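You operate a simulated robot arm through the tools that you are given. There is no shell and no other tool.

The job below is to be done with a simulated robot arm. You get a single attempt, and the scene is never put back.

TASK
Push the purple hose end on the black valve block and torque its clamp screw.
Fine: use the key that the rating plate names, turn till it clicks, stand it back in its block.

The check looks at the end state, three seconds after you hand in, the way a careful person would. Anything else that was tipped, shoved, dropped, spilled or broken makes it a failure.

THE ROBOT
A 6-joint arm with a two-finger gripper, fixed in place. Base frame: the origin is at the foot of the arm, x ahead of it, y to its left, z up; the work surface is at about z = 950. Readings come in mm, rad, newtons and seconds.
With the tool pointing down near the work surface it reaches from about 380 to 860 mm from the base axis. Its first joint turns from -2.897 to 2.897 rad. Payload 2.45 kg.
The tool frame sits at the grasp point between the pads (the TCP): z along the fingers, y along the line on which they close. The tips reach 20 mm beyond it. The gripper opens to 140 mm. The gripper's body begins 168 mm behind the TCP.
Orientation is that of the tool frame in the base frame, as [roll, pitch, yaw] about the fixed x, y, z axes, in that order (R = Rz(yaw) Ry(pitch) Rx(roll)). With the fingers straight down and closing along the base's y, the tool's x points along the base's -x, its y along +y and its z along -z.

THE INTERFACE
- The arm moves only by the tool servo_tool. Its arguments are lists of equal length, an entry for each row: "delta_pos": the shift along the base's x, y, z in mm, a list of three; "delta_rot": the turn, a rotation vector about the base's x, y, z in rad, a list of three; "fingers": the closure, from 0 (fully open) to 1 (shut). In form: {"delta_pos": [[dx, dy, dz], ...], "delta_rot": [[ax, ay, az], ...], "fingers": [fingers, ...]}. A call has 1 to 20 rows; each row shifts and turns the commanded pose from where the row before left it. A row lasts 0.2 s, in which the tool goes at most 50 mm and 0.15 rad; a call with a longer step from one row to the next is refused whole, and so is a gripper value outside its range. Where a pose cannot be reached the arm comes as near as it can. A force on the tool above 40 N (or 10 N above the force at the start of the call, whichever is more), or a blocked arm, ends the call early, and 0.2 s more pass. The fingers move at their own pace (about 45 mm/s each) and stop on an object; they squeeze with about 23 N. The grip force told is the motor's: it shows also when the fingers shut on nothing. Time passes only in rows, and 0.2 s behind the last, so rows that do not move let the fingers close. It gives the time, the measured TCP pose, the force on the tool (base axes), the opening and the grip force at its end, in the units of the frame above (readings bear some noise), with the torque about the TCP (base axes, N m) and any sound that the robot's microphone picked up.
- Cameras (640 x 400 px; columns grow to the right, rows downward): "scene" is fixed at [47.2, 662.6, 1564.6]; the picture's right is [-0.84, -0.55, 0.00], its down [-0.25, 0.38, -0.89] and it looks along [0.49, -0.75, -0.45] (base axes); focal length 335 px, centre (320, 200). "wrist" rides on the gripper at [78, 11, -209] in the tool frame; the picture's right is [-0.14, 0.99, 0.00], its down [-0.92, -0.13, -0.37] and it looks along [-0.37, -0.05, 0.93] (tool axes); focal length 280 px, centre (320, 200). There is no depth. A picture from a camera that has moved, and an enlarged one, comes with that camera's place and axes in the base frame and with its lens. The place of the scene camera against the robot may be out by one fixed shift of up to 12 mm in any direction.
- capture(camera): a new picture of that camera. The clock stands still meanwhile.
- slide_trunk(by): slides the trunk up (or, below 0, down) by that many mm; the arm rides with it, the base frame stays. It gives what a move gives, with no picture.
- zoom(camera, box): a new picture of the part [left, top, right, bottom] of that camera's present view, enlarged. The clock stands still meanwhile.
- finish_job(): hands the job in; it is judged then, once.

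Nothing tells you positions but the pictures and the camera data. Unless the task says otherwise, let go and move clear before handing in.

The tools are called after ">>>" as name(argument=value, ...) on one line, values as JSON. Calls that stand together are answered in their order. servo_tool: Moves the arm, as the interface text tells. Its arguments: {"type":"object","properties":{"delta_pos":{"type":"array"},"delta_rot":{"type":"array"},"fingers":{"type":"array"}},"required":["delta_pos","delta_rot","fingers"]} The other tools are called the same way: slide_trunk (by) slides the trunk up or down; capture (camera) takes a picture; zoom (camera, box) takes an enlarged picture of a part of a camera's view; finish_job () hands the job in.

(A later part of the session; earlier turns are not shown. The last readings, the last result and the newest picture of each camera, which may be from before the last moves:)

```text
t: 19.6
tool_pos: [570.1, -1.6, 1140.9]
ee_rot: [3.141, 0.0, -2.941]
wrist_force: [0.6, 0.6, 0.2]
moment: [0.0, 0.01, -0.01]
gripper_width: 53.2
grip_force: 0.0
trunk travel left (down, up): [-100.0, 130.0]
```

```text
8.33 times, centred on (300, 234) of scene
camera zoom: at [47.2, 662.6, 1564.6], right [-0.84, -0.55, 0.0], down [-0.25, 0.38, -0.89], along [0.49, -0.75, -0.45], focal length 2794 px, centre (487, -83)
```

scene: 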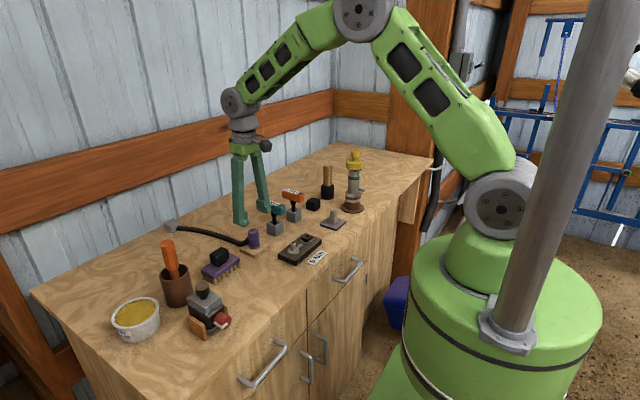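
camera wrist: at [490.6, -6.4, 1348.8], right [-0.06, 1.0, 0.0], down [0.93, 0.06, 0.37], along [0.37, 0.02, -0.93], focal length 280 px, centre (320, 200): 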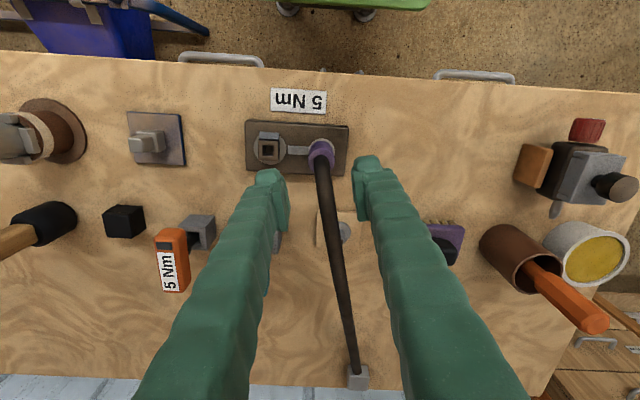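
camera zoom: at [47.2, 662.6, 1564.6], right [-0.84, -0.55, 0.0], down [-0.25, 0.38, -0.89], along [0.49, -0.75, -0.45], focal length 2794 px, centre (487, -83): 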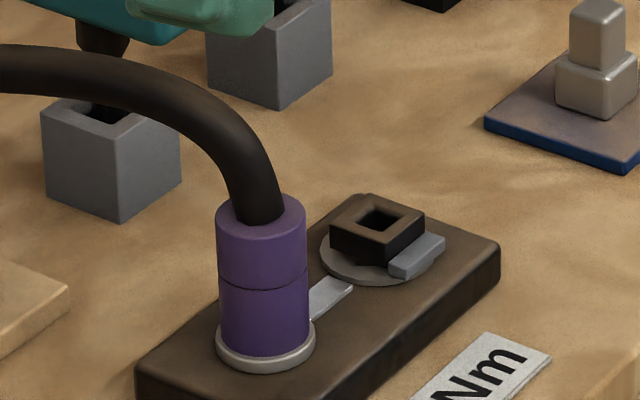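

The hose end sits squarely on the flange. Next is the orange 5 Nm key, so I'll turn the gripper back and move in for a closer look.

>>> servo_tool(delta_pos=[[0, -30, 10], [10, -35, 10], [10, -35, 0], [10, -35, 0], [10, -30, 0], [0, 0, 0]], delta_rot=[[0, 0, -0.1], [0, 0, -0.1], [0, 0, 0], [0, 0, 0], [0, 0, 0], [0, 0, 0]], fingers=[0.5, 0.5, 0.5, 0.5, 0.5, 0.5])

>>> capture(camera="wrist")

>>> zoom(camera="wrist", box=[240, 160, 400, 260])

>>> zoom(camera="wrist", box=[300, 60, 460, 160])

```text
t: 21.0
tool_pos: [610.2, -166.7, 1160.8]
ee_rot: [3.141, 0.0, 3.141]
wrist_force: [-0.6, -0.3, -0.7]
moment: [0.0, -0.01, -0.01]
gripper_width: 70.2
grip_force: 0.0
trunk travel left (down, up): [-100.0, 130.0]
```

```text
taken
camera wrist: at [532.3, -155.6, 1369.1], right [0.14, 0.99, 0.0], down [0.92, -0.13, 0.37], along [0.37, -0.05, -0.93], focal length 280 px, centre (320, 200)
```

wrist: 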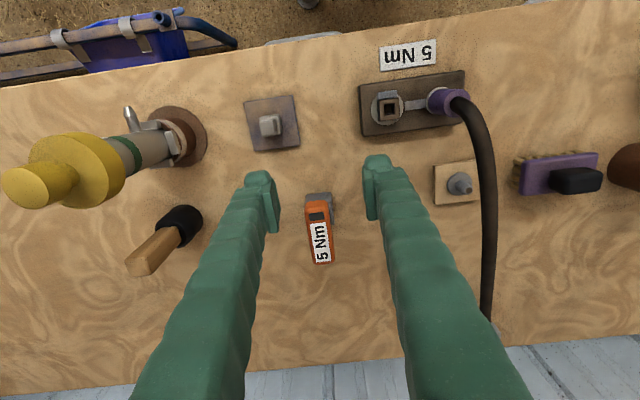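

```text
4.00 times, centred on (320, 210) of wrist
camera zoom: at [532.3, -155.6, 1369.1], right [0.14, 0.99, 0.0], down [0.92, -0.13, 0.37], along [0.37, -0.05, -0.93], focal length 1122 px, centre (320, 160)
```

zoom: 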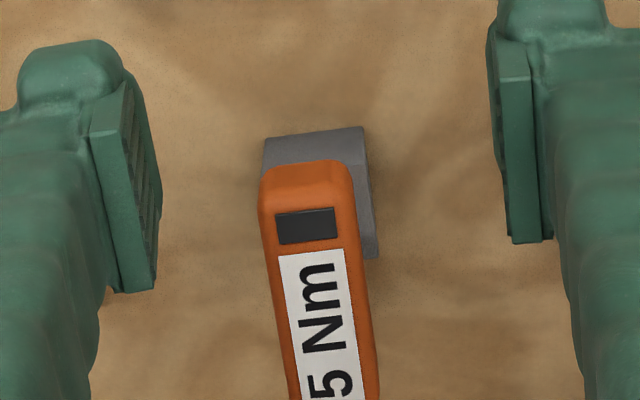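

```text
4.00 times, centred on (380, 110) of wrist
camera zoom: at [532.3, -155.6, 1369.1], right [0.14, 0.99, 0.0], down [0.92, -0.13, 0.37], along [0.37, -0.05, -0.93], focal length 1122 px, centre (80, 560)
```

zoom: 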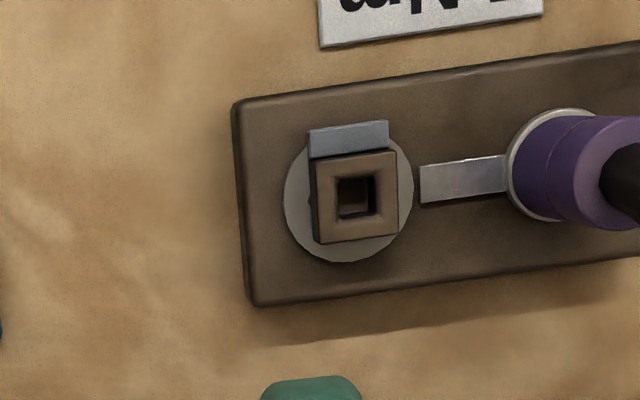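

>>> zoom(camera="wrist", box=[260, 180, 388, 280])

>>> zoom(camera="scene", box=[260, 170, 340, 240])

```text
4.00 times, centred on (324, 230) of wrist
camera zoom: at [532.3, -155.6, 1369.1], right [0.14, 0.99, 0.0], down [0.92, -0.13, 0.37], along [0.37, -0.05, -0.93], focal length 1122 px, centre (304, 80)
```

zoom: 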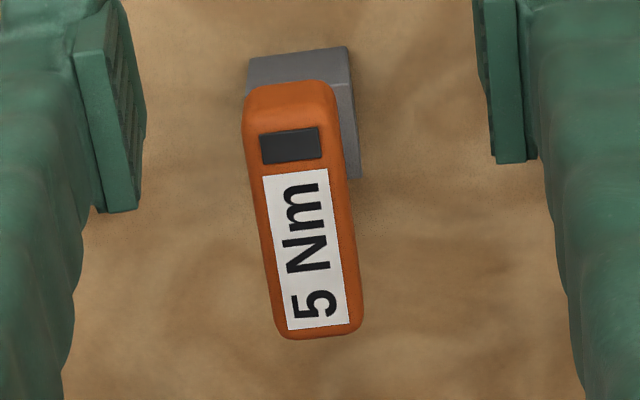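

```text
5.71 times, centred on (300, 205) of scene
camera zoom: at [47.2, 662.6, 1564.6], right [-0.84, -0.55, 0.0], down [-0.25, 0.38, -0.89], along [0.49, -0.75, -0.45], focal length 1916 px, centre (434, 171)
```

zoom: 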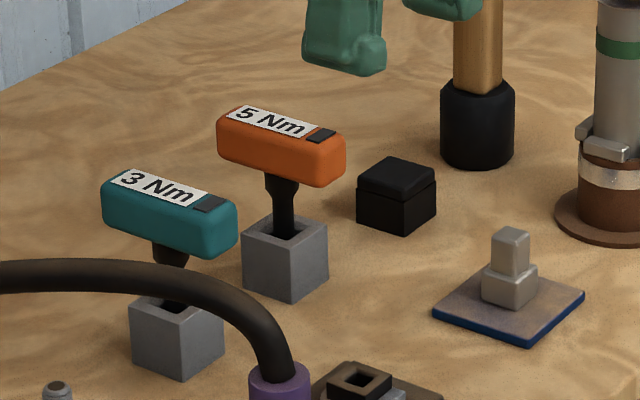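

The key handle lies along x, centred near (703, -180), with its top at z≈1061, and its block is centred near (704, -179). I'll go above it and check before gripping.

>>> servo_tool(delta_pos=[[25, -4, 0], [25, -4, -10], [25, -4, -20], [18.3, -1.3, -20], [0, 0, 0]], delta_rot=[[0, 0, 0], [0, 0, 0], [0, 0, 0], [0, 0, 0], [0, 0, 0]], fingers=[0.5, 0.5, 0.5, 0.5, 0.5])

>>> capture(camera="wrist")

>>> zoom(camera="wrist", box=[240, 130, 400, 230])

>>> zoom(camera="scene", box=[240, 160, 340, 240])

```text
t: 22.2
tool_pos: [704.0, -178.2, 1110.9]
ee_rot: [-3.141, 0.0, 3.141]
wrist_force: [0.5, 0.3, -0.4]
moment: [0.0, 0.0, -0.03]
gripper_width: 70.2
grip_force: 0.1
trunk travel left (down, up): [-100.0, 130.0]
```

```text
taken
camera wrist: at [625.8, -166.5, 1319.6], right [0.14, 0.99, 0.0], down [0.92, -0.13, 0.37], along [0.37, -0.05, -0.93], focal length 280 px, centre (320, 200)
```

wrist: 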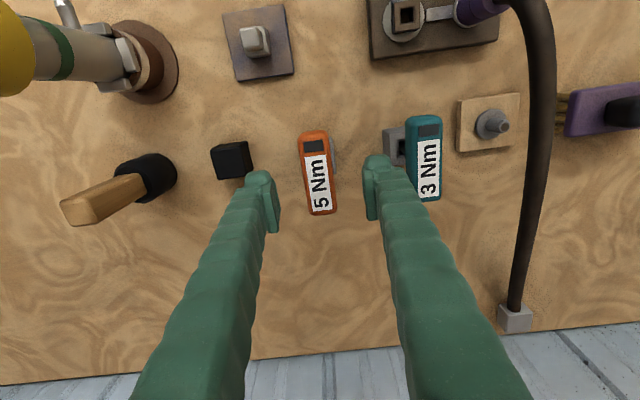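

```text
4.00 times, centred on (320, 180) of wrist
camera zoom: at [625.8, -166.5, 1319.6], right [0.14, 0.99, 0.0], down [0.92, -0.13, 0.37], along [0.37, -0.05, -0.93], focal length 1122 px, centre (320, 280)
```

zoom: 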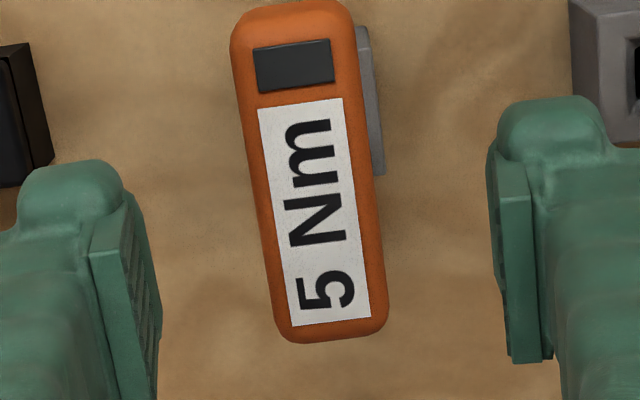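

```text
5.00 times, centred on (290, 200) of scene
camera zoom: at [47.2, 662.6, 1564.6], right [-0.84, -0.55, 0.0], down [-0.25, 0.38, -0.89], along [0.49, -0.75, -0.45], focal length 1677 px, centre (470, 200)
```

zoom: 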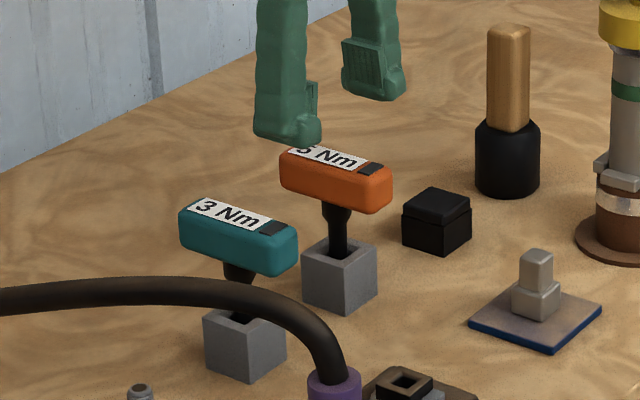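

The key handle is centred between the pads. I'll go down to mid-handle height and grip.

>>> servo_tool(delta_pos=[[0, -0.8, -20], [0, 0, -20], [0, 0, -15], [0, 0, -9], [0, 0, 0]], delta_rot=[[0, 0, 0], [0, 0, 0], [0, 0, 0], [0, 0, 0], [0, 0, 0]], fingers=[0.5, 0.5, 0.5, 0.5, 0.5])

>>> zoom(camera="wrist", box=[220, 120, 420, 245])

>>> zoom(camera="scene", box=[260, 170, 340, 240])

```text
t: 23.4
tool_pos: [704.2, -178.4, 1047.6]
ee_rot: [3.142, -0.001, -3.141]
wrist_force: [0.7, -0.1, -1.0]
moment: [0.0, -0.01, -0.05]
gripper_width: 70.0
grip_force: 0.0
trunk travel left (down, up): [-100.0, 130.0]
```

```text
3.20 times, centred on (320, 182) of wrist
camera zoom: at [625.9, -167.6, 1255.9], right [0.14, 0.99, 0.0], down [0.92, -0.13, 0.37], along [0.36, -0.05, -0.93], focal length 897 px, centre (320, 256)
```

zoom: 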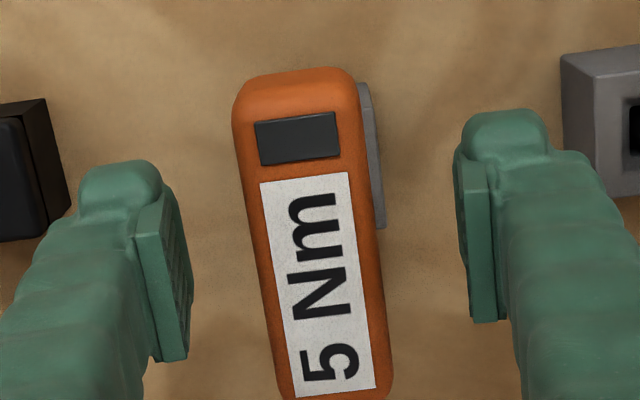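

```text
5.71 times, centred on (300, 205) of scene
camera zoom: at [47.2, 662.6, 1564.6], right [-0.84, -0.55, 0.0], down [-0.25, 0.38, -0.89], along [0.49, -0.75, -0.45], focal length 1916 px, centre (434, 171)
```

zoom: 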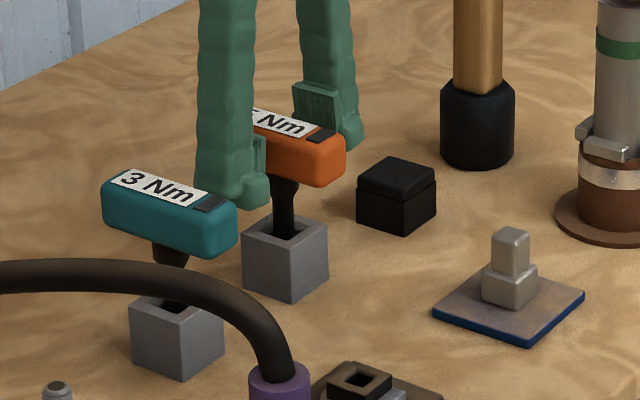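

>>> servo_tool(delta_pos=[[0, 0, 0], [0, 0, 0], [0, 0, 0], [0, 0, 0], [0, 0, 0]], delta_rot=[[0, 0, 0], [0, 0, 0], [0, 0, 0], [0, 0, 0], [0, 0, 0]], fingers=[0.95, 0.95, 0.95, 0.95, 0.95])

>>> zoom(camera="wrist", box=[220, 120, 420, 245])

>>> zoom(camera="scene", box=[260, 170, 340, 240])

```text
t: 24.6
tool_pos: [703.5, -179.6, 1047.6]
ee_rot: [-3.141, 0.001, 3.141]
wrist_force: [0.5, 0.0, 1.0]
moment: [0.03, -0.02, 0.01]
gripper_width: 28.9
grip_force: 22.9
trunk travel left (down, up): [-100.0, 130.0]
```

```text
3.20 times, centred on (320, 182) of wrist
camera zoom: at [626.0, -167.6, 1256.1], right [0.14, 0.99, 0.0], down [0.92, -0.13, 0.37], along [0.37, -0.05, -0.93], focal length 897 px, centre (320, 256)
```

zoom: 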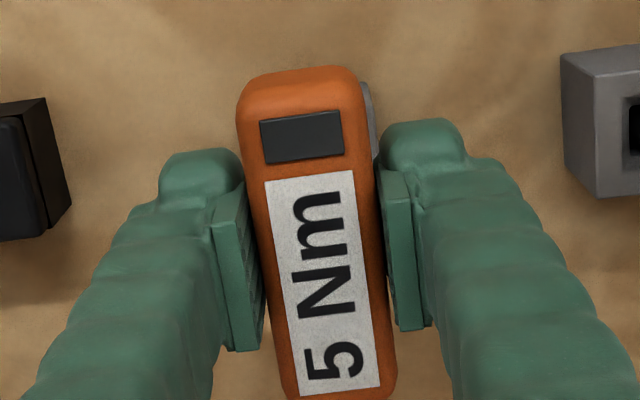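

```text
5.71 times, centred on (300, 205) of scene
camera zoom: at [47.2, 662.6, 1564.6], right [-0.84, -0.55, 0.0], down [-0.25, 0.38, -0.89], along [0.49, -0.75, -0.45], focal length 1916 px, centre (434, 171)
```

zoom: 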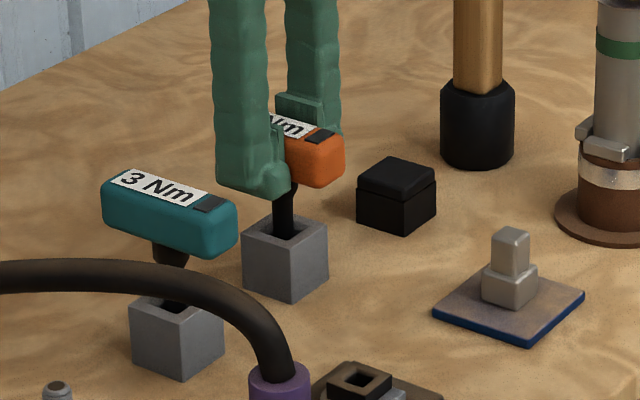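

Gripped at 28.9 mm. I'll lift slowly out of the block.

>>> servo_tool(delta_pos=[[0, 0, 6], [0, 0, 8], [0, 0, 10], [0, 0, 12], [0, 0, 14], [0, 0, 15], [0, 0, 0]], delta_rot=[[0, 0, 0], [0, 0, 0], [0, 0, 0], [0, 0, 0], [0, 0, 0], [0, 0, 0], [0, 0, 0]], fingers=[0.95, 0.95, 0.95, 0.95, 0.95, 0.95, 0.95])

>>> zoom(camera="scene", box=[260, 140, 340, 240])

>>> capture(camera="wrist")

```text
t: 26.2
tool_pos: [704.1, -179.5, 1111.7]
ee_rot: [3.142, -0.001, -3.141]
wrist_force: [-0.5, 0.0, -1.7]
moment: [-0.01, 0.01, -0.01]
gripper_width: 29.1
grip_force: 22.7
trunk travel left (down, up): [-100.0, 130.0]
```

```text
4.00 times, centred on (300, 190) of scene
camera zoom: at [47.2, 662.6, 1564.6], right [-0.84, -0.55, 0.0], down [-0.25, 0.38, -0.89], along [0.49, -0.75, -0.45], focal length 1341 px, centre (400, 240)
```

zoom: 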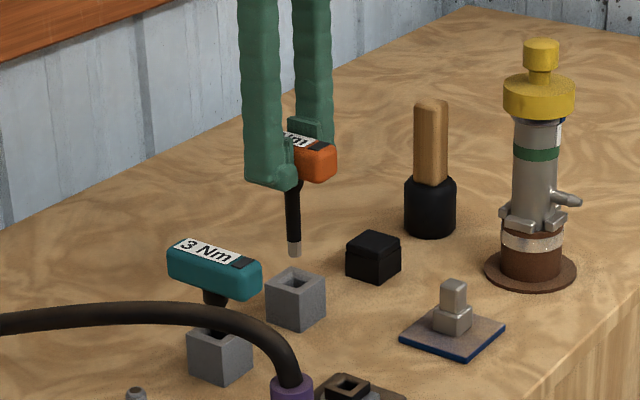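

```text
taken
camera wrist: at [625.4, -168.6, 1320.4], right [0.14, 0.99, 0.0], down [0.92, -0.13, 0.37], along [0.36, -0.05, -0.93], focal length 280 px, centre (320, 200)
```

wrist: 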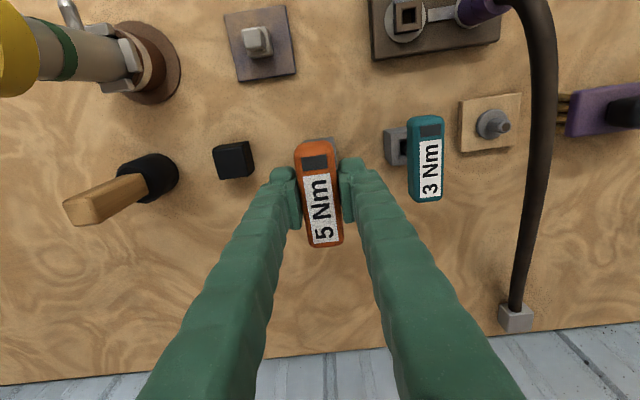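

>>> zoom(camera="scene", box=[280, 160, 320, 225])

>>> zoom(camera="wrist", box=[260, 120, 380, 270])

```text
6.15 times, centred on (300, 192) of scene
camera zoom: at [47.2, 662.6, 1564.6], right [-0.84, -0.55, 0.0], down [-0.25, 0.38, -0.89], along [0.49, -0.75, -0.45], focal length 2064 px, centre (443, 246)
```

zoom: 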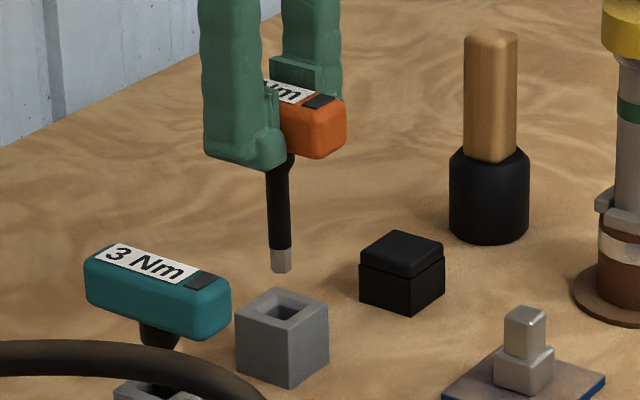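

```text
2.67 times, centred on (320, 195) of wrist
camera zoom: at [625.4, -168.6, 1320.4], right [0.14, 0.99, 0.0], down [0.92, -0.13, 0.37], along [0.36, -0.05, -0.93], focal length 748 px, centre (320, 213)
```

zoom: 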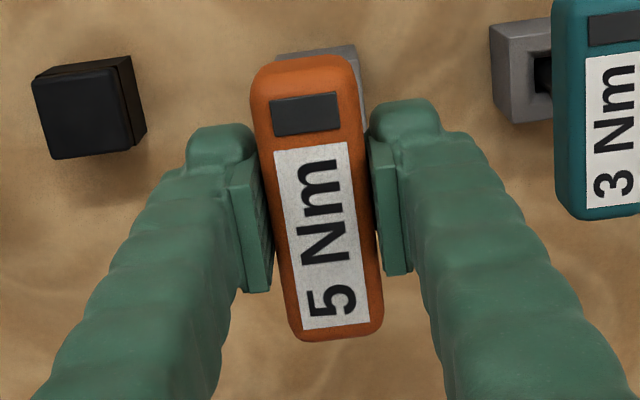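

>>> zoom(camera="scene", box=[287, 185, 307, 215])

>>> zoom(camera="scene", box=[295, 220, 325, 250])

```text
13.33 times, centred on (297, 200) of scene
camera zoom: at [47.2, 662.6, 1564.6], right [-0.84, -0.55, 0.0], down [-0.25, 0.38, -0.89], along [0.49, -0.75, -0.45], focal length 4471 px, centre (627, 200)
```

zoom: 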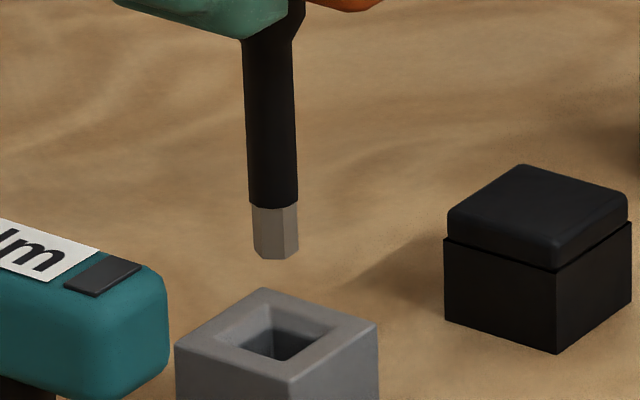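

```text
13.33 times, centred on (310, 235) of scene
camera zoom: at [47.2, 662.6, 1564.6], right [-0.84, -0.55, 0.0], down [-0.25, 0.38, -0.89], along [0.49, -0.75, -0.45], focal length 4471 px, centre (453, -267)
```

zoom: 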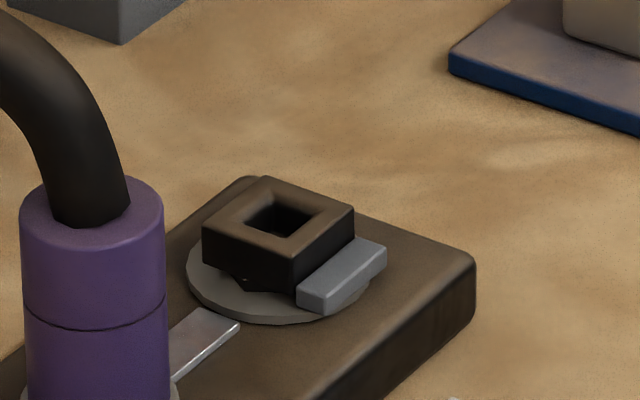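

>>> zoom(camera="wrist", box=[380, 0, 440, 45])

>>> zoom(camera="scene", box=[292, 198, 302, 208])

>>> zoom(camera="scene", box=[302, 232, 322, 245])

```text
8.89 times, centred on (410, 22) of wrist
camera zoom: at [625.4, -168.6, 1320.4], right [0.14, 0.99, 0.0], down [0.92, -0.13, 0.37], along [0.36, -0.05, -0.93], focal length 2492 px, centre (-480, 1778)
```

zoom: 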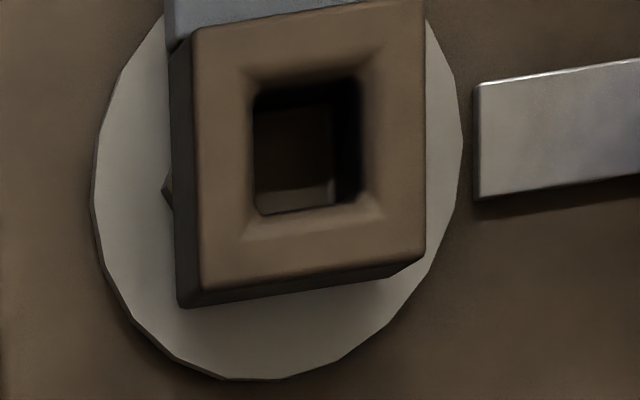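

```text
16.00 times, centred on (297, 203) of scene
camera zoom: at [47.2, 662.6, 1564.6], right [-0.84, -0.55, 0.0], down [-0.25, 0.38, -0.89], along [0.49, -0.75, -0.45], focal length 5365 px, centre (688, 152)
```

zoom: 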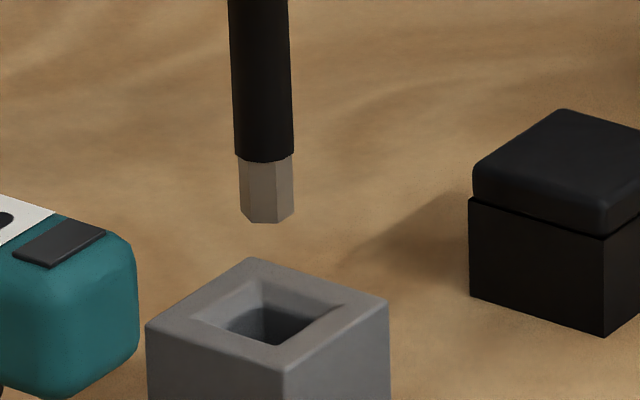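

```text
16.00 times, centred on (312, 238) of scene
camera zoom: at [47.2, 662.6, 1564.6], right [-0.84, -0.55, 0.0], down [-0.25, 0.38, -0.89], along [0.49, -0.75, -0.45], focal length 5365 px, centre (448, -416)
```

zoom: 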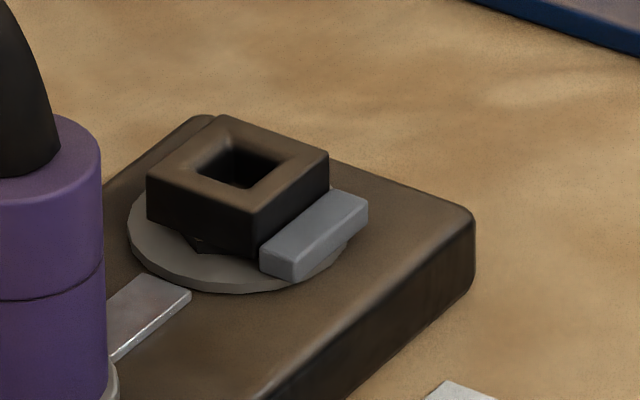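

The key has a short hex tip about 96 mm below the TCP, and the socket hole is about 12 mm with a bevelled lead-in. I'll carry the key high over to the screw.

>>> servo_tool(delta_pos=[[0, 0, 20], [-20, 14, 0], [-25, 20, 0], [-25, 20, 0], [-25, 20, 0], [-25, 20, 0], [-14, 16.4, 0], [0, 0, 0], [0, 0, 0]], delta_rot=[[0, 0, 0], [0, 0, 0], [0, 0, 0], [0, 0, 0], [0, 0, 0], [0, 0, 0], [0, 0, 0], [0, 0, 0], [0, 0, 0]], fingers=[0.95, 0.95, 0.95, 0.95, 0.95, 0.95, 0.95, 0.95, 0.95])

>>> capture(camera="wrist")

>>> zoom(camera="scene", box=[270, 160, 350, 260])

>>> zoom(camera="wrist", box=[260, 120, 420, 220])

```text
t: 28.2
tool_pos: [568.8, -68.6, 1131.5]
ee_rot: [3.141, 0.0, -3.141]
wrist_force: [-0.8, -0.6, -1.2]
moment: [0.0, -0.01, -0.03]
gripper_width: 28.9
grip_force: 23.6
trunk travel left (down, up): [-100.0, 130.0]
```

```text
taken
camera wrist: at [490.1, -57.0, 1338.9], right [0.14, 0.99, 0.0], down [0.92, -0.13, 0.37], along [0.37, -0.05, -0.93], focal length 280 px, centre (320, 200)
```

wrist: 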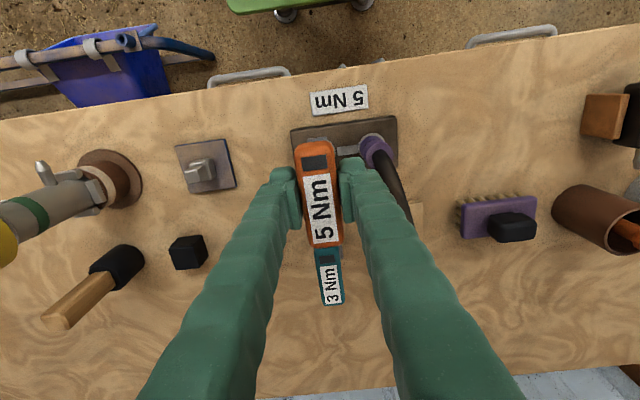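

```text
4.00 times, centred on (310, 210) of scene
camera zoom: at [47.2, 662.6, 1564.6], right [-0.84, -0.55, 0.0], down [-0.25, 0.38, -0.89], along [0.49, -0.75, -0.45], focal length 1341 px, centre (360, 160)
```

zoom: 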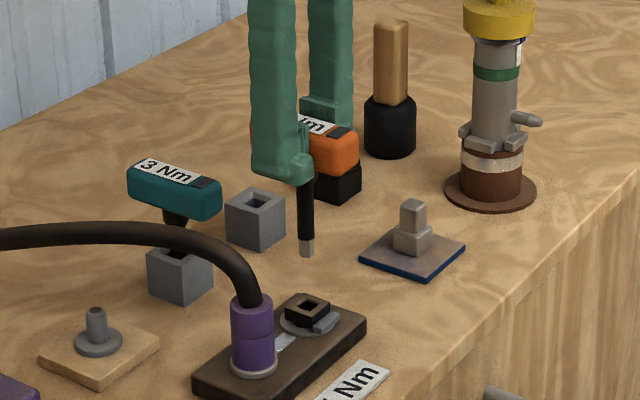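

```text
4.00 times, centred on (340, 170) of wrist
camera zoom: at [490.1, -57.0, 1338.9], right [0.14, 0.99, 0.0], down [0.92, -0.13, 0.37], along [0.37, -0.05, -0.93], focal length 1122 px, centre (240, 320)
```

zoom: 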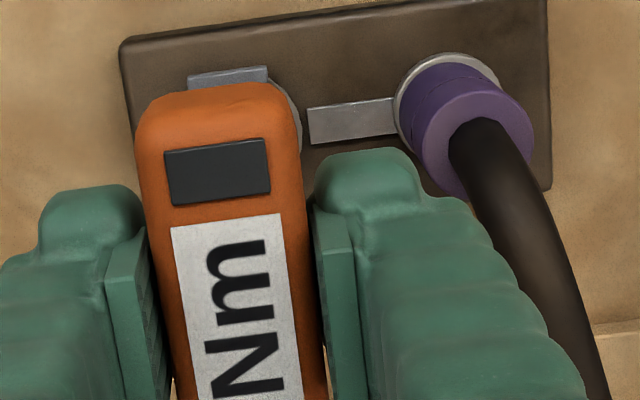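

The key is above the screw. I'll lower until the tip is just above the socket and compare in the scene camera.

>>> servo_tool(delta_pos=[[0, 0, -15], [0, 0, -15], [0, 0, -10], [0, 0, 0], [0, 0, 0]], delta_rot=[[0, 0, 0], [0, 0, 0], [0, 0, 0], [0, 0, 0], [0, 0, 0]], fingers=[0.95, 0.95, 0.95, 0.95, 0.95])

>>> zoom(camera="scene", box=[302, 225, 326, 245])

>>> zoom(camera="scene", box=[290, 200, 340, 250])

```text
t: 29.4
tool_pos: [570.8, -68.3, 1090.6]
ee_rot: [-3.141, 0.001, -3.14]
wrist_force: [-0.2, 0.2, -0.9]
moment: [-0.01, 0.01, 0.01]
gripper_width: 28.9
grip_force: 23.5
trunk travel left (down, up): [-100.0, 130.0]
```

```text
16.00 times, centred on (314, 235) of scene
camera zoom: at [47.2, 662.6, 1564.6], right [-0.84, -0.55, 0.0], down [-0.25, 0.38, -0.89], along [0.49, -0.75, -0.45], focal length 5365 px, centre (416, -360)
```

zoom: 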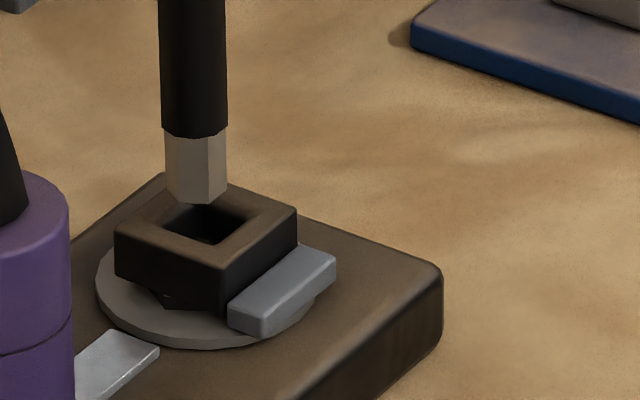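

```text
8.00 times, centred on (315, 225) of scene
camera zoom: at [47.2, 662.6, 1564.6], right [-0.84, -0.55, 0.0], down [-0.25, 0.38, -0.89], along [0.49, -0.75, -0.45], focal length 2683 px, centre (360, 0)
```

zoom: 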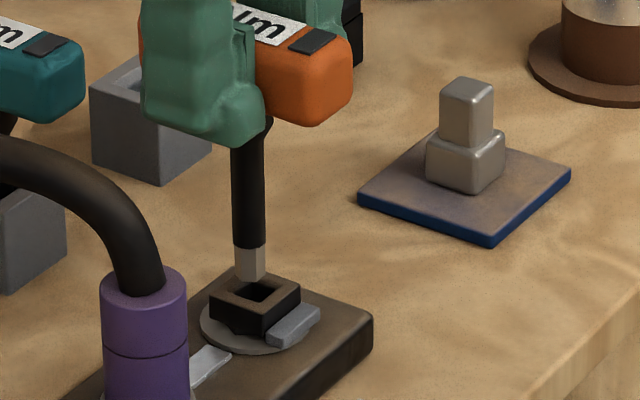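

>>> zoom(camera="wrist", box=[240, 110, 400, 210])

```text
4.00 times, centred on (320, 160) of wrist
camera zoom: at [492.2, -56.7, 1299.4], right [0.14, 0.99, 0.0], down [0.92, -0.13, 0.37], along [0.37, -0.05, -0.93], focal length 1122 px, centre (320, 360)
```

zoom: 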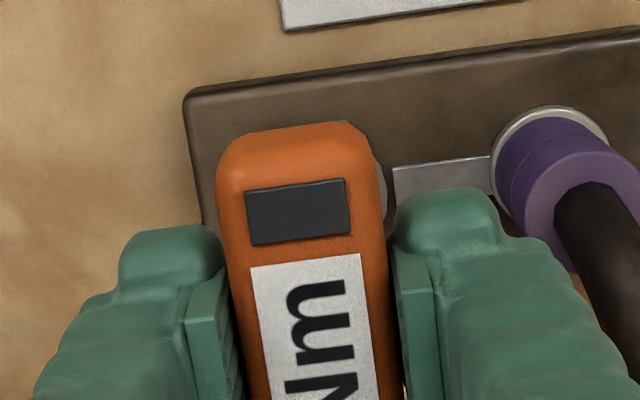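

The scene view shows the tip about 1.9 mm off along the picture's right, which matches the pose reading. I'll correct by about (-1.4, -1.0) and recheck.

>>> servo_tool(delta_pos=[[-1.4, -1.0, 0], [0, 0, 0], [0, 0, 0]], delta_rot=[[0, 0, 0], [0, 0, 0], [0, 0, 0]], fingers=[0.95, 0.95, 0.95])

>>> zoom(camera="scene", box=[302, 225, 326, 245])

>>> zoom(camera="wrist", box=[240, 110, 400, 210])

```text
t: 30.2
tool_pos: [568.5, -69.7, 1091.7]
ee_rot: [3.141, 0.0, -3.14]
wrist_force: [0.3, -0.4, -1.3]
moment: [0.01, 0.03, -0.01]
gripper_width: 29.0
grip_force: 22.8
trunk travel left (down, up): [-100.0, 130.0]
```

```text
16.00 times, centred on (314, 235) of scene
camera zoom: at [47.2, 662.6, 1564.6], right [-0.84, -0.55, 0.0], down [-0.25, 0.38, -0.89], along [0.49, -0.75, -0.45], focal length 5365 px, centre (416, -360)
```

zoom: 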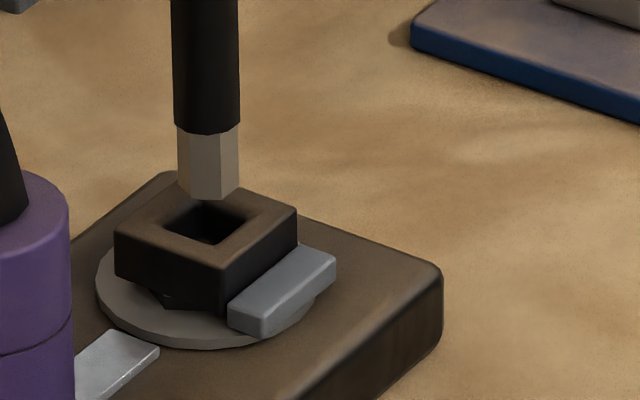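

```text
4.00 times, centred on (320, 160) of wrist
camera zoom: at [490.5, -58.4, 1299.9], right [0.14, 0.99, 0.0], down [0.92, -0.13, 0.37], along [0.36, -0.05, -0.93], focal length 1122 px, centre (320, 360)
```

zoom: 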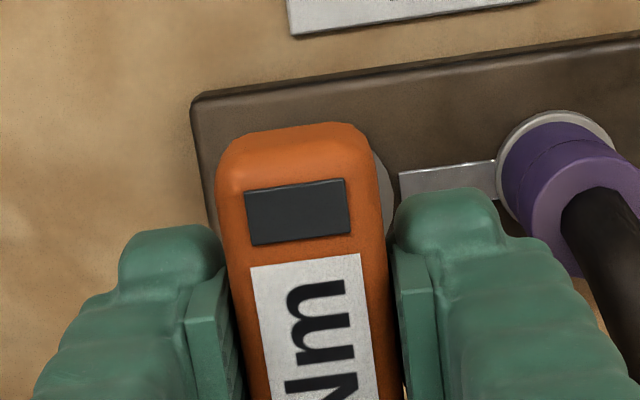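

The tip is now within about 0.5 mm of the socket centre. I'll make a last small trim and lower gently.

>>> servo_tool(delta_pos=[[0.5, 0.3, 0], [0, 0, -3], [0, 0, -3], [0, 0, -2], [0, 0, 0]], delta_rot=[[0, 0, 0], [0, 0, 0], [0, 0, 0], [0, 0, 0], [0, 0, 0]], fingers=[0.95, 0.95, 0.95, 0.95, 0.95])

>>> zoom(camera="scene", box=[302, 225, 326, 245])

```text
t: 31.4
tool_pos: [570.0, -70.5, 1084.2]
ee_rot: [3.141, 0.0, -3.141]
wrist_force: [-0.1, 0.5, -0.8]
moment: [0.07, 0.02, 0.02]
gripper_width: 29.2
grip_force: 23.0
trunk travel left (down, up): [-100.0, 130.0]
```

```text
16.00 times, centred on (314, 235) of scene
camera zoom: at [47.2, 662.6, 1564.6], right [-0.84, -0.55, 0.0], down [-0.25, 0.38, -0.89], along [0.49, -0.75, -0.45], focal length 5365 px, centre (416, -360)
```

zoom: 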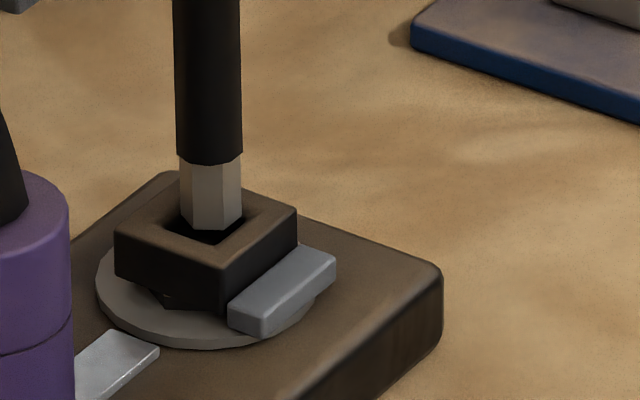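

>>> servo_tool(delta_pos=[[0.2, 1.2, 0], [0, 0, 0], [0, 0, 0], [0, 0, 0]], delta_rot=[[0, 0, 0], [0, 0, 0], [0, 0, 0], [0, 0, 0]], fingers=[0.95, 0.95, 0.95, 0.95])

>>> zoom(camera="scene", box=[302, 225, 326, 245])

>>> zoom(camera="wrist", box=[240, 110, 400, 210])

```text
t: 32.4
tool_pos: [569.5, -69.4, 1085.0]
ee_rot: [3.14, -0.001, -3.141]
wrist_force: [-0.2, -0.1, -1.4]
moment: [-0.01, 0.03, 0.01]
gripper_width: 29.0
grip_force: 23.4
trunk travel left (down, up): [-100.0, 130.0]
```

```text
16.00 times, centred on (314, 235) of scene
camera zoom: at [47.2, 662.6, 1564.6], right [-0.84, -0.55, 0.0], down [-0.25, 0.38, -0.89], along [0.49, -0.75, -0.45], focal length 5365 px, centre (416, -360)
```

zoom: 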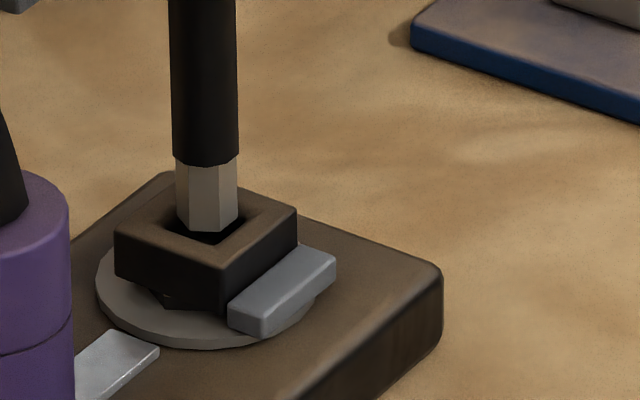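

```text
4.00 times, centred on (320, 160) of wrist
camera zoom: at [490.2, -57.5, 1293.2], right [0.14, 0.99, 0.0], down [0.92, -0.13, 0.37], along [0.37, -0.05, -0.93], focal length 1122 px, centre (320, 360)
```

zoom: 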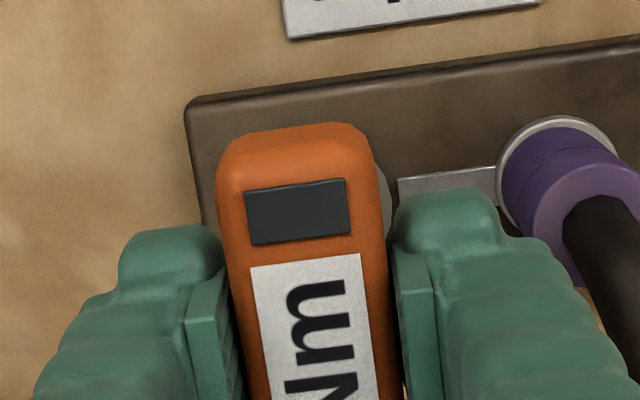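

The tip is centred at column 207 against the socket's 206, and the pose reads (569.5, -69.4). I'll lower it into the hole.

>>> servo_tool(delta_pos=[[0, 0, -2], [0, 0, -2], [0, 0, -2], [0, 0, 0]], delta_rot=[[0, 0, 0], [0, 0, 0], [0, 0, 0], [0, 0, 0]], fingers=[0.95, 0.95, 0.95, 0.95])

>>> zoom(camera="scene", box=[302, 225, 326, 245])

```text
t: 33.4
tool_pos: [569.1, -67.9, 1079.1]
ee_rot: [-3.14, -0.001, 3.141]
wrist_force: [1.2, -0.4, -2.3]
moment: [-0.04, -0.11, 0.01]
gripper_width: 29.0
grip_force: 22.6
trunk travel left (down, up): [-100.0, 130.0]
```

```text
16.00 times, centred on (314, 235) of scene
camera zoom: at [47.2, 662.6, 1564.6], right [-0.84, -0.55, 0.0], down [-0.25, 0.38, -0.89], along [0.49, -0.75, -0.45], focal length 5365 px, centre (416, -360)
```

zoom: 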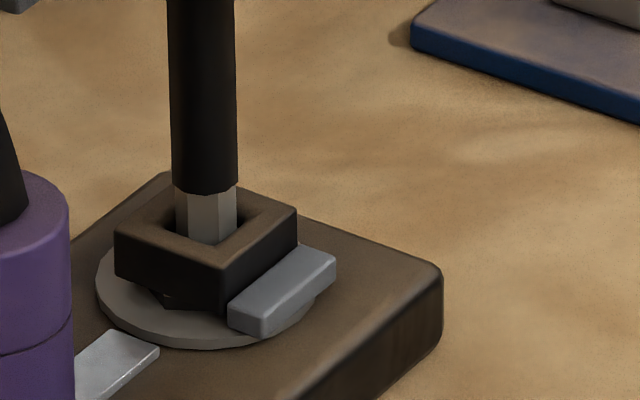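

The tip is inside the bore with almost no force. I'll continue down.

>>> servo_tool(delta_pos=[[0, 0, -2], [0, 0, -2], [0, 0, -2], [0, 0, 0]], delta_rot=[[0, 0, 0], [0, 0, 0], [0, 0, 0], [0, 0, 0]], fingers=[0.95, 0.95, 0.95, 0.95])

>>> zoom(camera="scene", box=[302, 225, 326, 245])

```text
t: 34.4
tool_pos: [568.7, -68.9, 1073.8]
ee_rot: [-3.14, 0.004, 3.141]
wrist_force: [2.1, 0.1, 17.2]
moment: [0.08, -0.1, 0.02]
gripper_width: 28.7
grip_force: 22.9
trunk travel left (down, up): [-100.0, 130.0]
```

```text
16.00 times, centred on (314, 235) of scene
camera zoom: at [47.2, 662.6, 1564.6], right [-0.84, -0.55, 0.0], down [-0.25, 0.38, -0.89], along [0.49, -0.75, -0.45], focal length 5365 px, centre (416, -360)
```

zoom: 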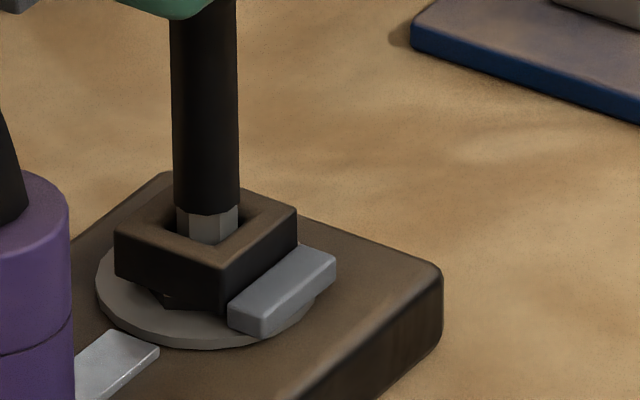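

The tip has bottomed at about 10 mm depth with 17 N of push. I'll ease the push slightly and start turning clockwise, watching torque and sound.

>>> servo_tool(delta_pos=[[0, 0, 0.7], [0, 0, 0], [0, 0, 0], [0, 0, 0], [0, 0, 0]], delta_rot=[[0, 0, 0], [0, 0, -0.06], [0, 0, -0.06], [0, 0, -0.06], [0, 0, 0]], fingers=[0.95, 0.95, 0.95, 0.95, 0.95])

>>> zoom(camera="scene", box=[296, 215, 332, 245])

>>> zoom(camera="wrist", box=[220, 110, 420, 235])

```text
t: 35.6
tool_pos: [567.8, -68.9, 1073.7]
ee_rot: [-3.14, 0.004, 2.961]
wrist_force: [4.3, 0.1, 16.6]
moment: [0.11, -0.39, 0.02]
gripper_width: 28.9
grip_force: 23.2
trunk travel left (down, up): [-100.0, 130.0]
```

```text
13.33 times, centred on (314, 230) of scene
camera zoom: at [47.2, 662.6, 1564.6], right [-0.84, -0.55, 0.0], down [-0.25, 0.38, -0.89], along [0.49, -0.75, -0.45], focal length 4471 px, centre (400, -200)
```

zoom: 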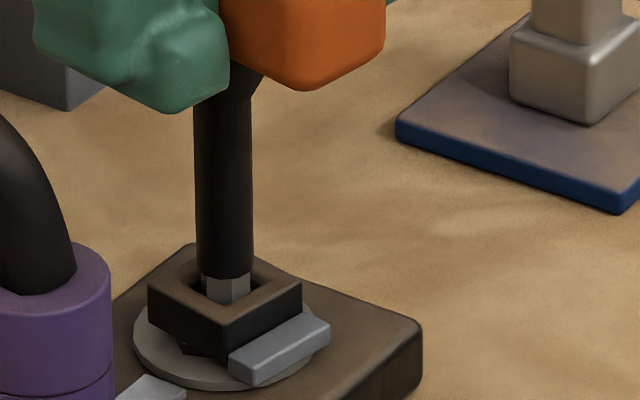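

```text
3.20 times, centred on (320, 172) of wrist
camera zoom: at [492.8, -43.5, 1281.8], right [0.31, 0.95, 0.0], down [0.88, -0.29, 0.37], along [0.35, -0.12, -0.93], focal length 897 px, centre (320, 288)
```

zoom: 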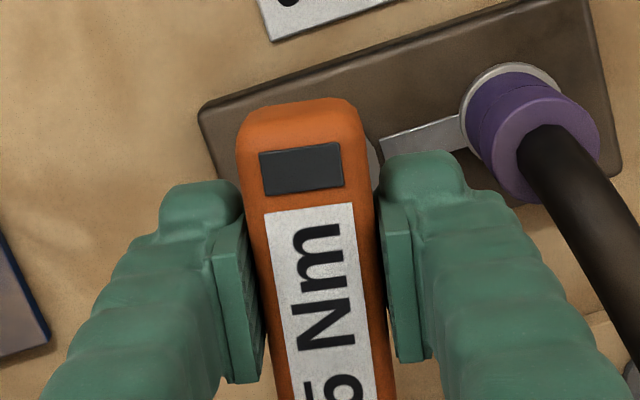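

>>> zoom(camera="scene", box=[302, 225, 326, 245])

>>> zoom(camera="wrist", box=[280, 120, 360, 170])

```text
16.00 times, centred on (314, 235) of scene
camera zoom: at [47.2, 662.6, 1564.6], right [-0.84, -0.55, 0.0], down [-0.25, 0.38, -0.89], along [0.49, -0.75, -0.45], focal length 5365 px, centre (416, -360)
```

zoom: 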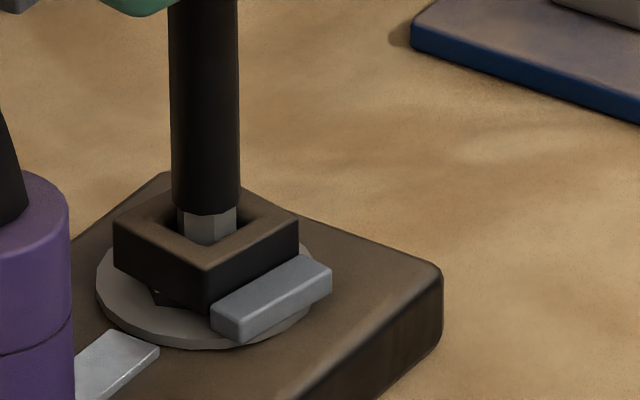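

```text
8.00 times, centred on (320, 145) of wrist
camera zoom: at [492.8, -43.5, 1281.8], right [0.31, 0.95, 0.0], down [0.88, -0.29, 0.37], along [0.35, -0.12, -0.93], focal length 2243 px, centre (320, 640)
```

zoom: 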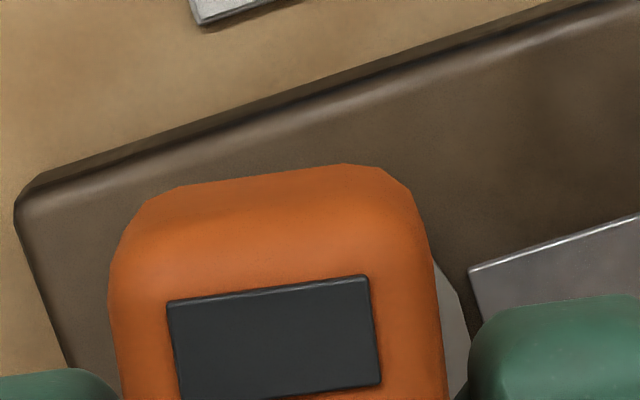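

The screw head and its marker tab turned along with the key, so it is engaged and still loose. I'll trim the side load and keep turning clockwise.

>>> servo_tool(delta_pos=[[1.0, 0, 0.5], [0, 0, 0], [0, 0, 0], [0, 0, 0], [0, 0, 0], [0, 0, 0]], delta_rot=[[0, 0, 0], [0, 0, -0.08], [0, 0, -0.08], [0, 0, -0.08], [0, 0, -0.08], [0, 0, 0]], fingers=[0.95, 0.95, 0.95, 0.95, 0.95, 0.95])

>>> zoom(camera="scene", box=[302, 225, 326, 245])

>>> zoom(camera="wrist", box=[220, 110, 420, 235])

```text
t: 37.0
tool_pos: [567.4, -69.8, 1073.3]
ee_rot: [3.141, 0.0, 2.641]
wrist_force: [3.1, 0.4, 11.5]
moment: [0.01, -0.07, -0.02]
gripper_width: 28.9
grip_force: 22.9
trunk travel left (down, up): [-100.0, 130.0]
```

```text
16.00 times, centred on (314, 235) of scene
camera zoom: at [47.2, 662.6, 1564.6], right [-0.84, -0.55, 0.0], down [-0.25, 0.38, -0.89], along [0.49, -0.75, -0.45], focal length 5365 px, centre (416, -360)
```

zoom: 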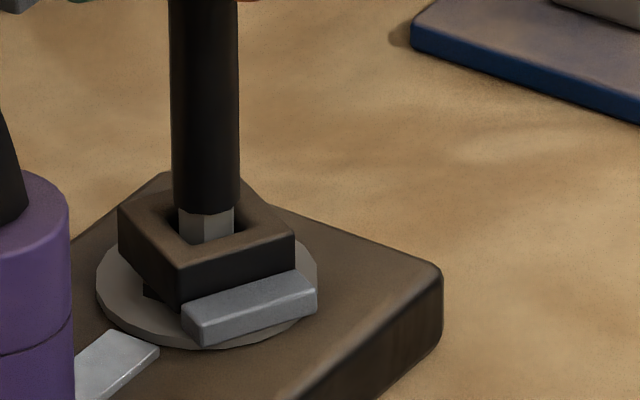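

```text
3.20 times, centred on (320, 172) of wrist
camera zoom: at [504.8, -21.3, 1281.8], right [0.6, 0.8, 0.0], down [0.75, -0.55, 0.37], along [0.3, -0.22, -0.93], focal length 897 px, centre (320, 288)
```

zoom: 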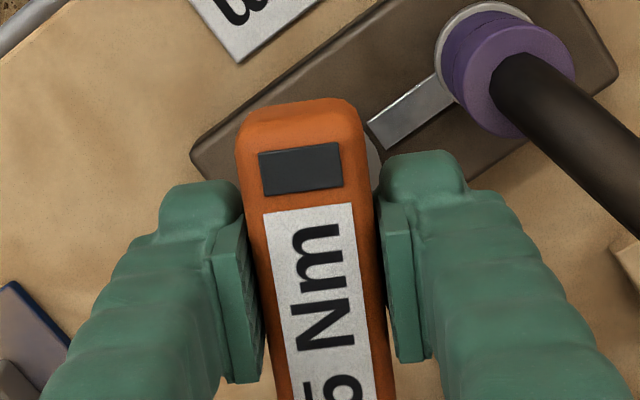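

The torque is still low and the screw follows the key. I'll shift slightly to +x to relieve the side force and keep turning.

>>> servo_tool(delta_pos=[[1.2, 0, 0], [0, 0, 0], [0, 0, 0], [0, 0, 0], [0, 0, 0], [0, 0, 0]], delta_rot=[[0, 0, 0], [0, 0, -0.08], [0, 0, -0.08], [0, 0, -0.08], [0, 0, -0.08], [0, 0, 0]], fingers=[0.95, 0.95, 0.95, 0.95, 0.95, 0.95])

>>> zoom(camera="scene", box=[302, 225, 326, 245])

>>> zoom(camera="wrist", box=[220, 110, 420, 235])

```text
t: 38.4
tool_pos: [569.6, -69.7, 1073.7]
ee_rot: [3.141, 0.0, 2.322]
wrist_force: [-4.9, 2.1, 6.2]
moment: [0.23, 0.45, 0.02]
gripper_width: 29.0
grip_force: 23.1
trunk travel left (down, up): [-100.0, 130.0]
```

```text
16.00 times, centred on (314, 235) of scene
camera zoom: at [47.2, 662.6, 1564.6], right [-0.84, -0.55, 0.0], down [-0.25, 0.38, -0.89], along [0.49, -0.75, -0.45], focal length 5365 px, centre (416, -360)
```

zoom: 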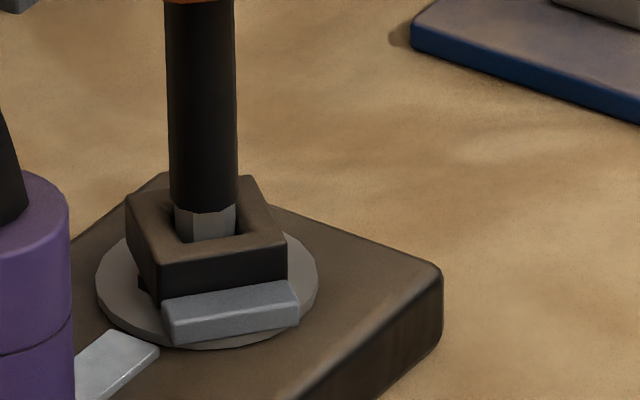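

```text
3.20 times, centred on (320, 172) of wrist
camera zoom: at [524.4, -3.7, 1281.7], right [0.82, 0.57, 0.0], down [0.53, -0.76, 0.37], along [0.21, -0.3, -0.93], focal length 897 px, centre (320, 288)
```

zoom: 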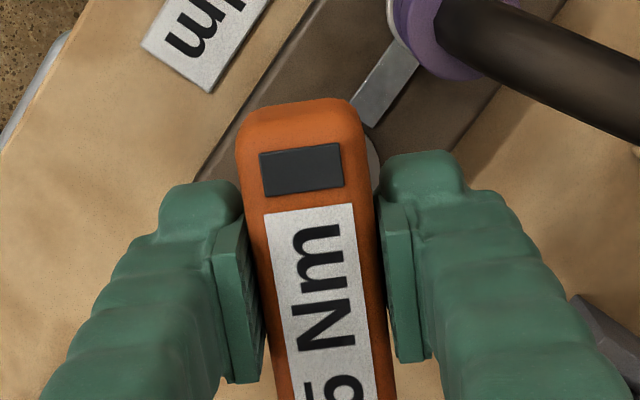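

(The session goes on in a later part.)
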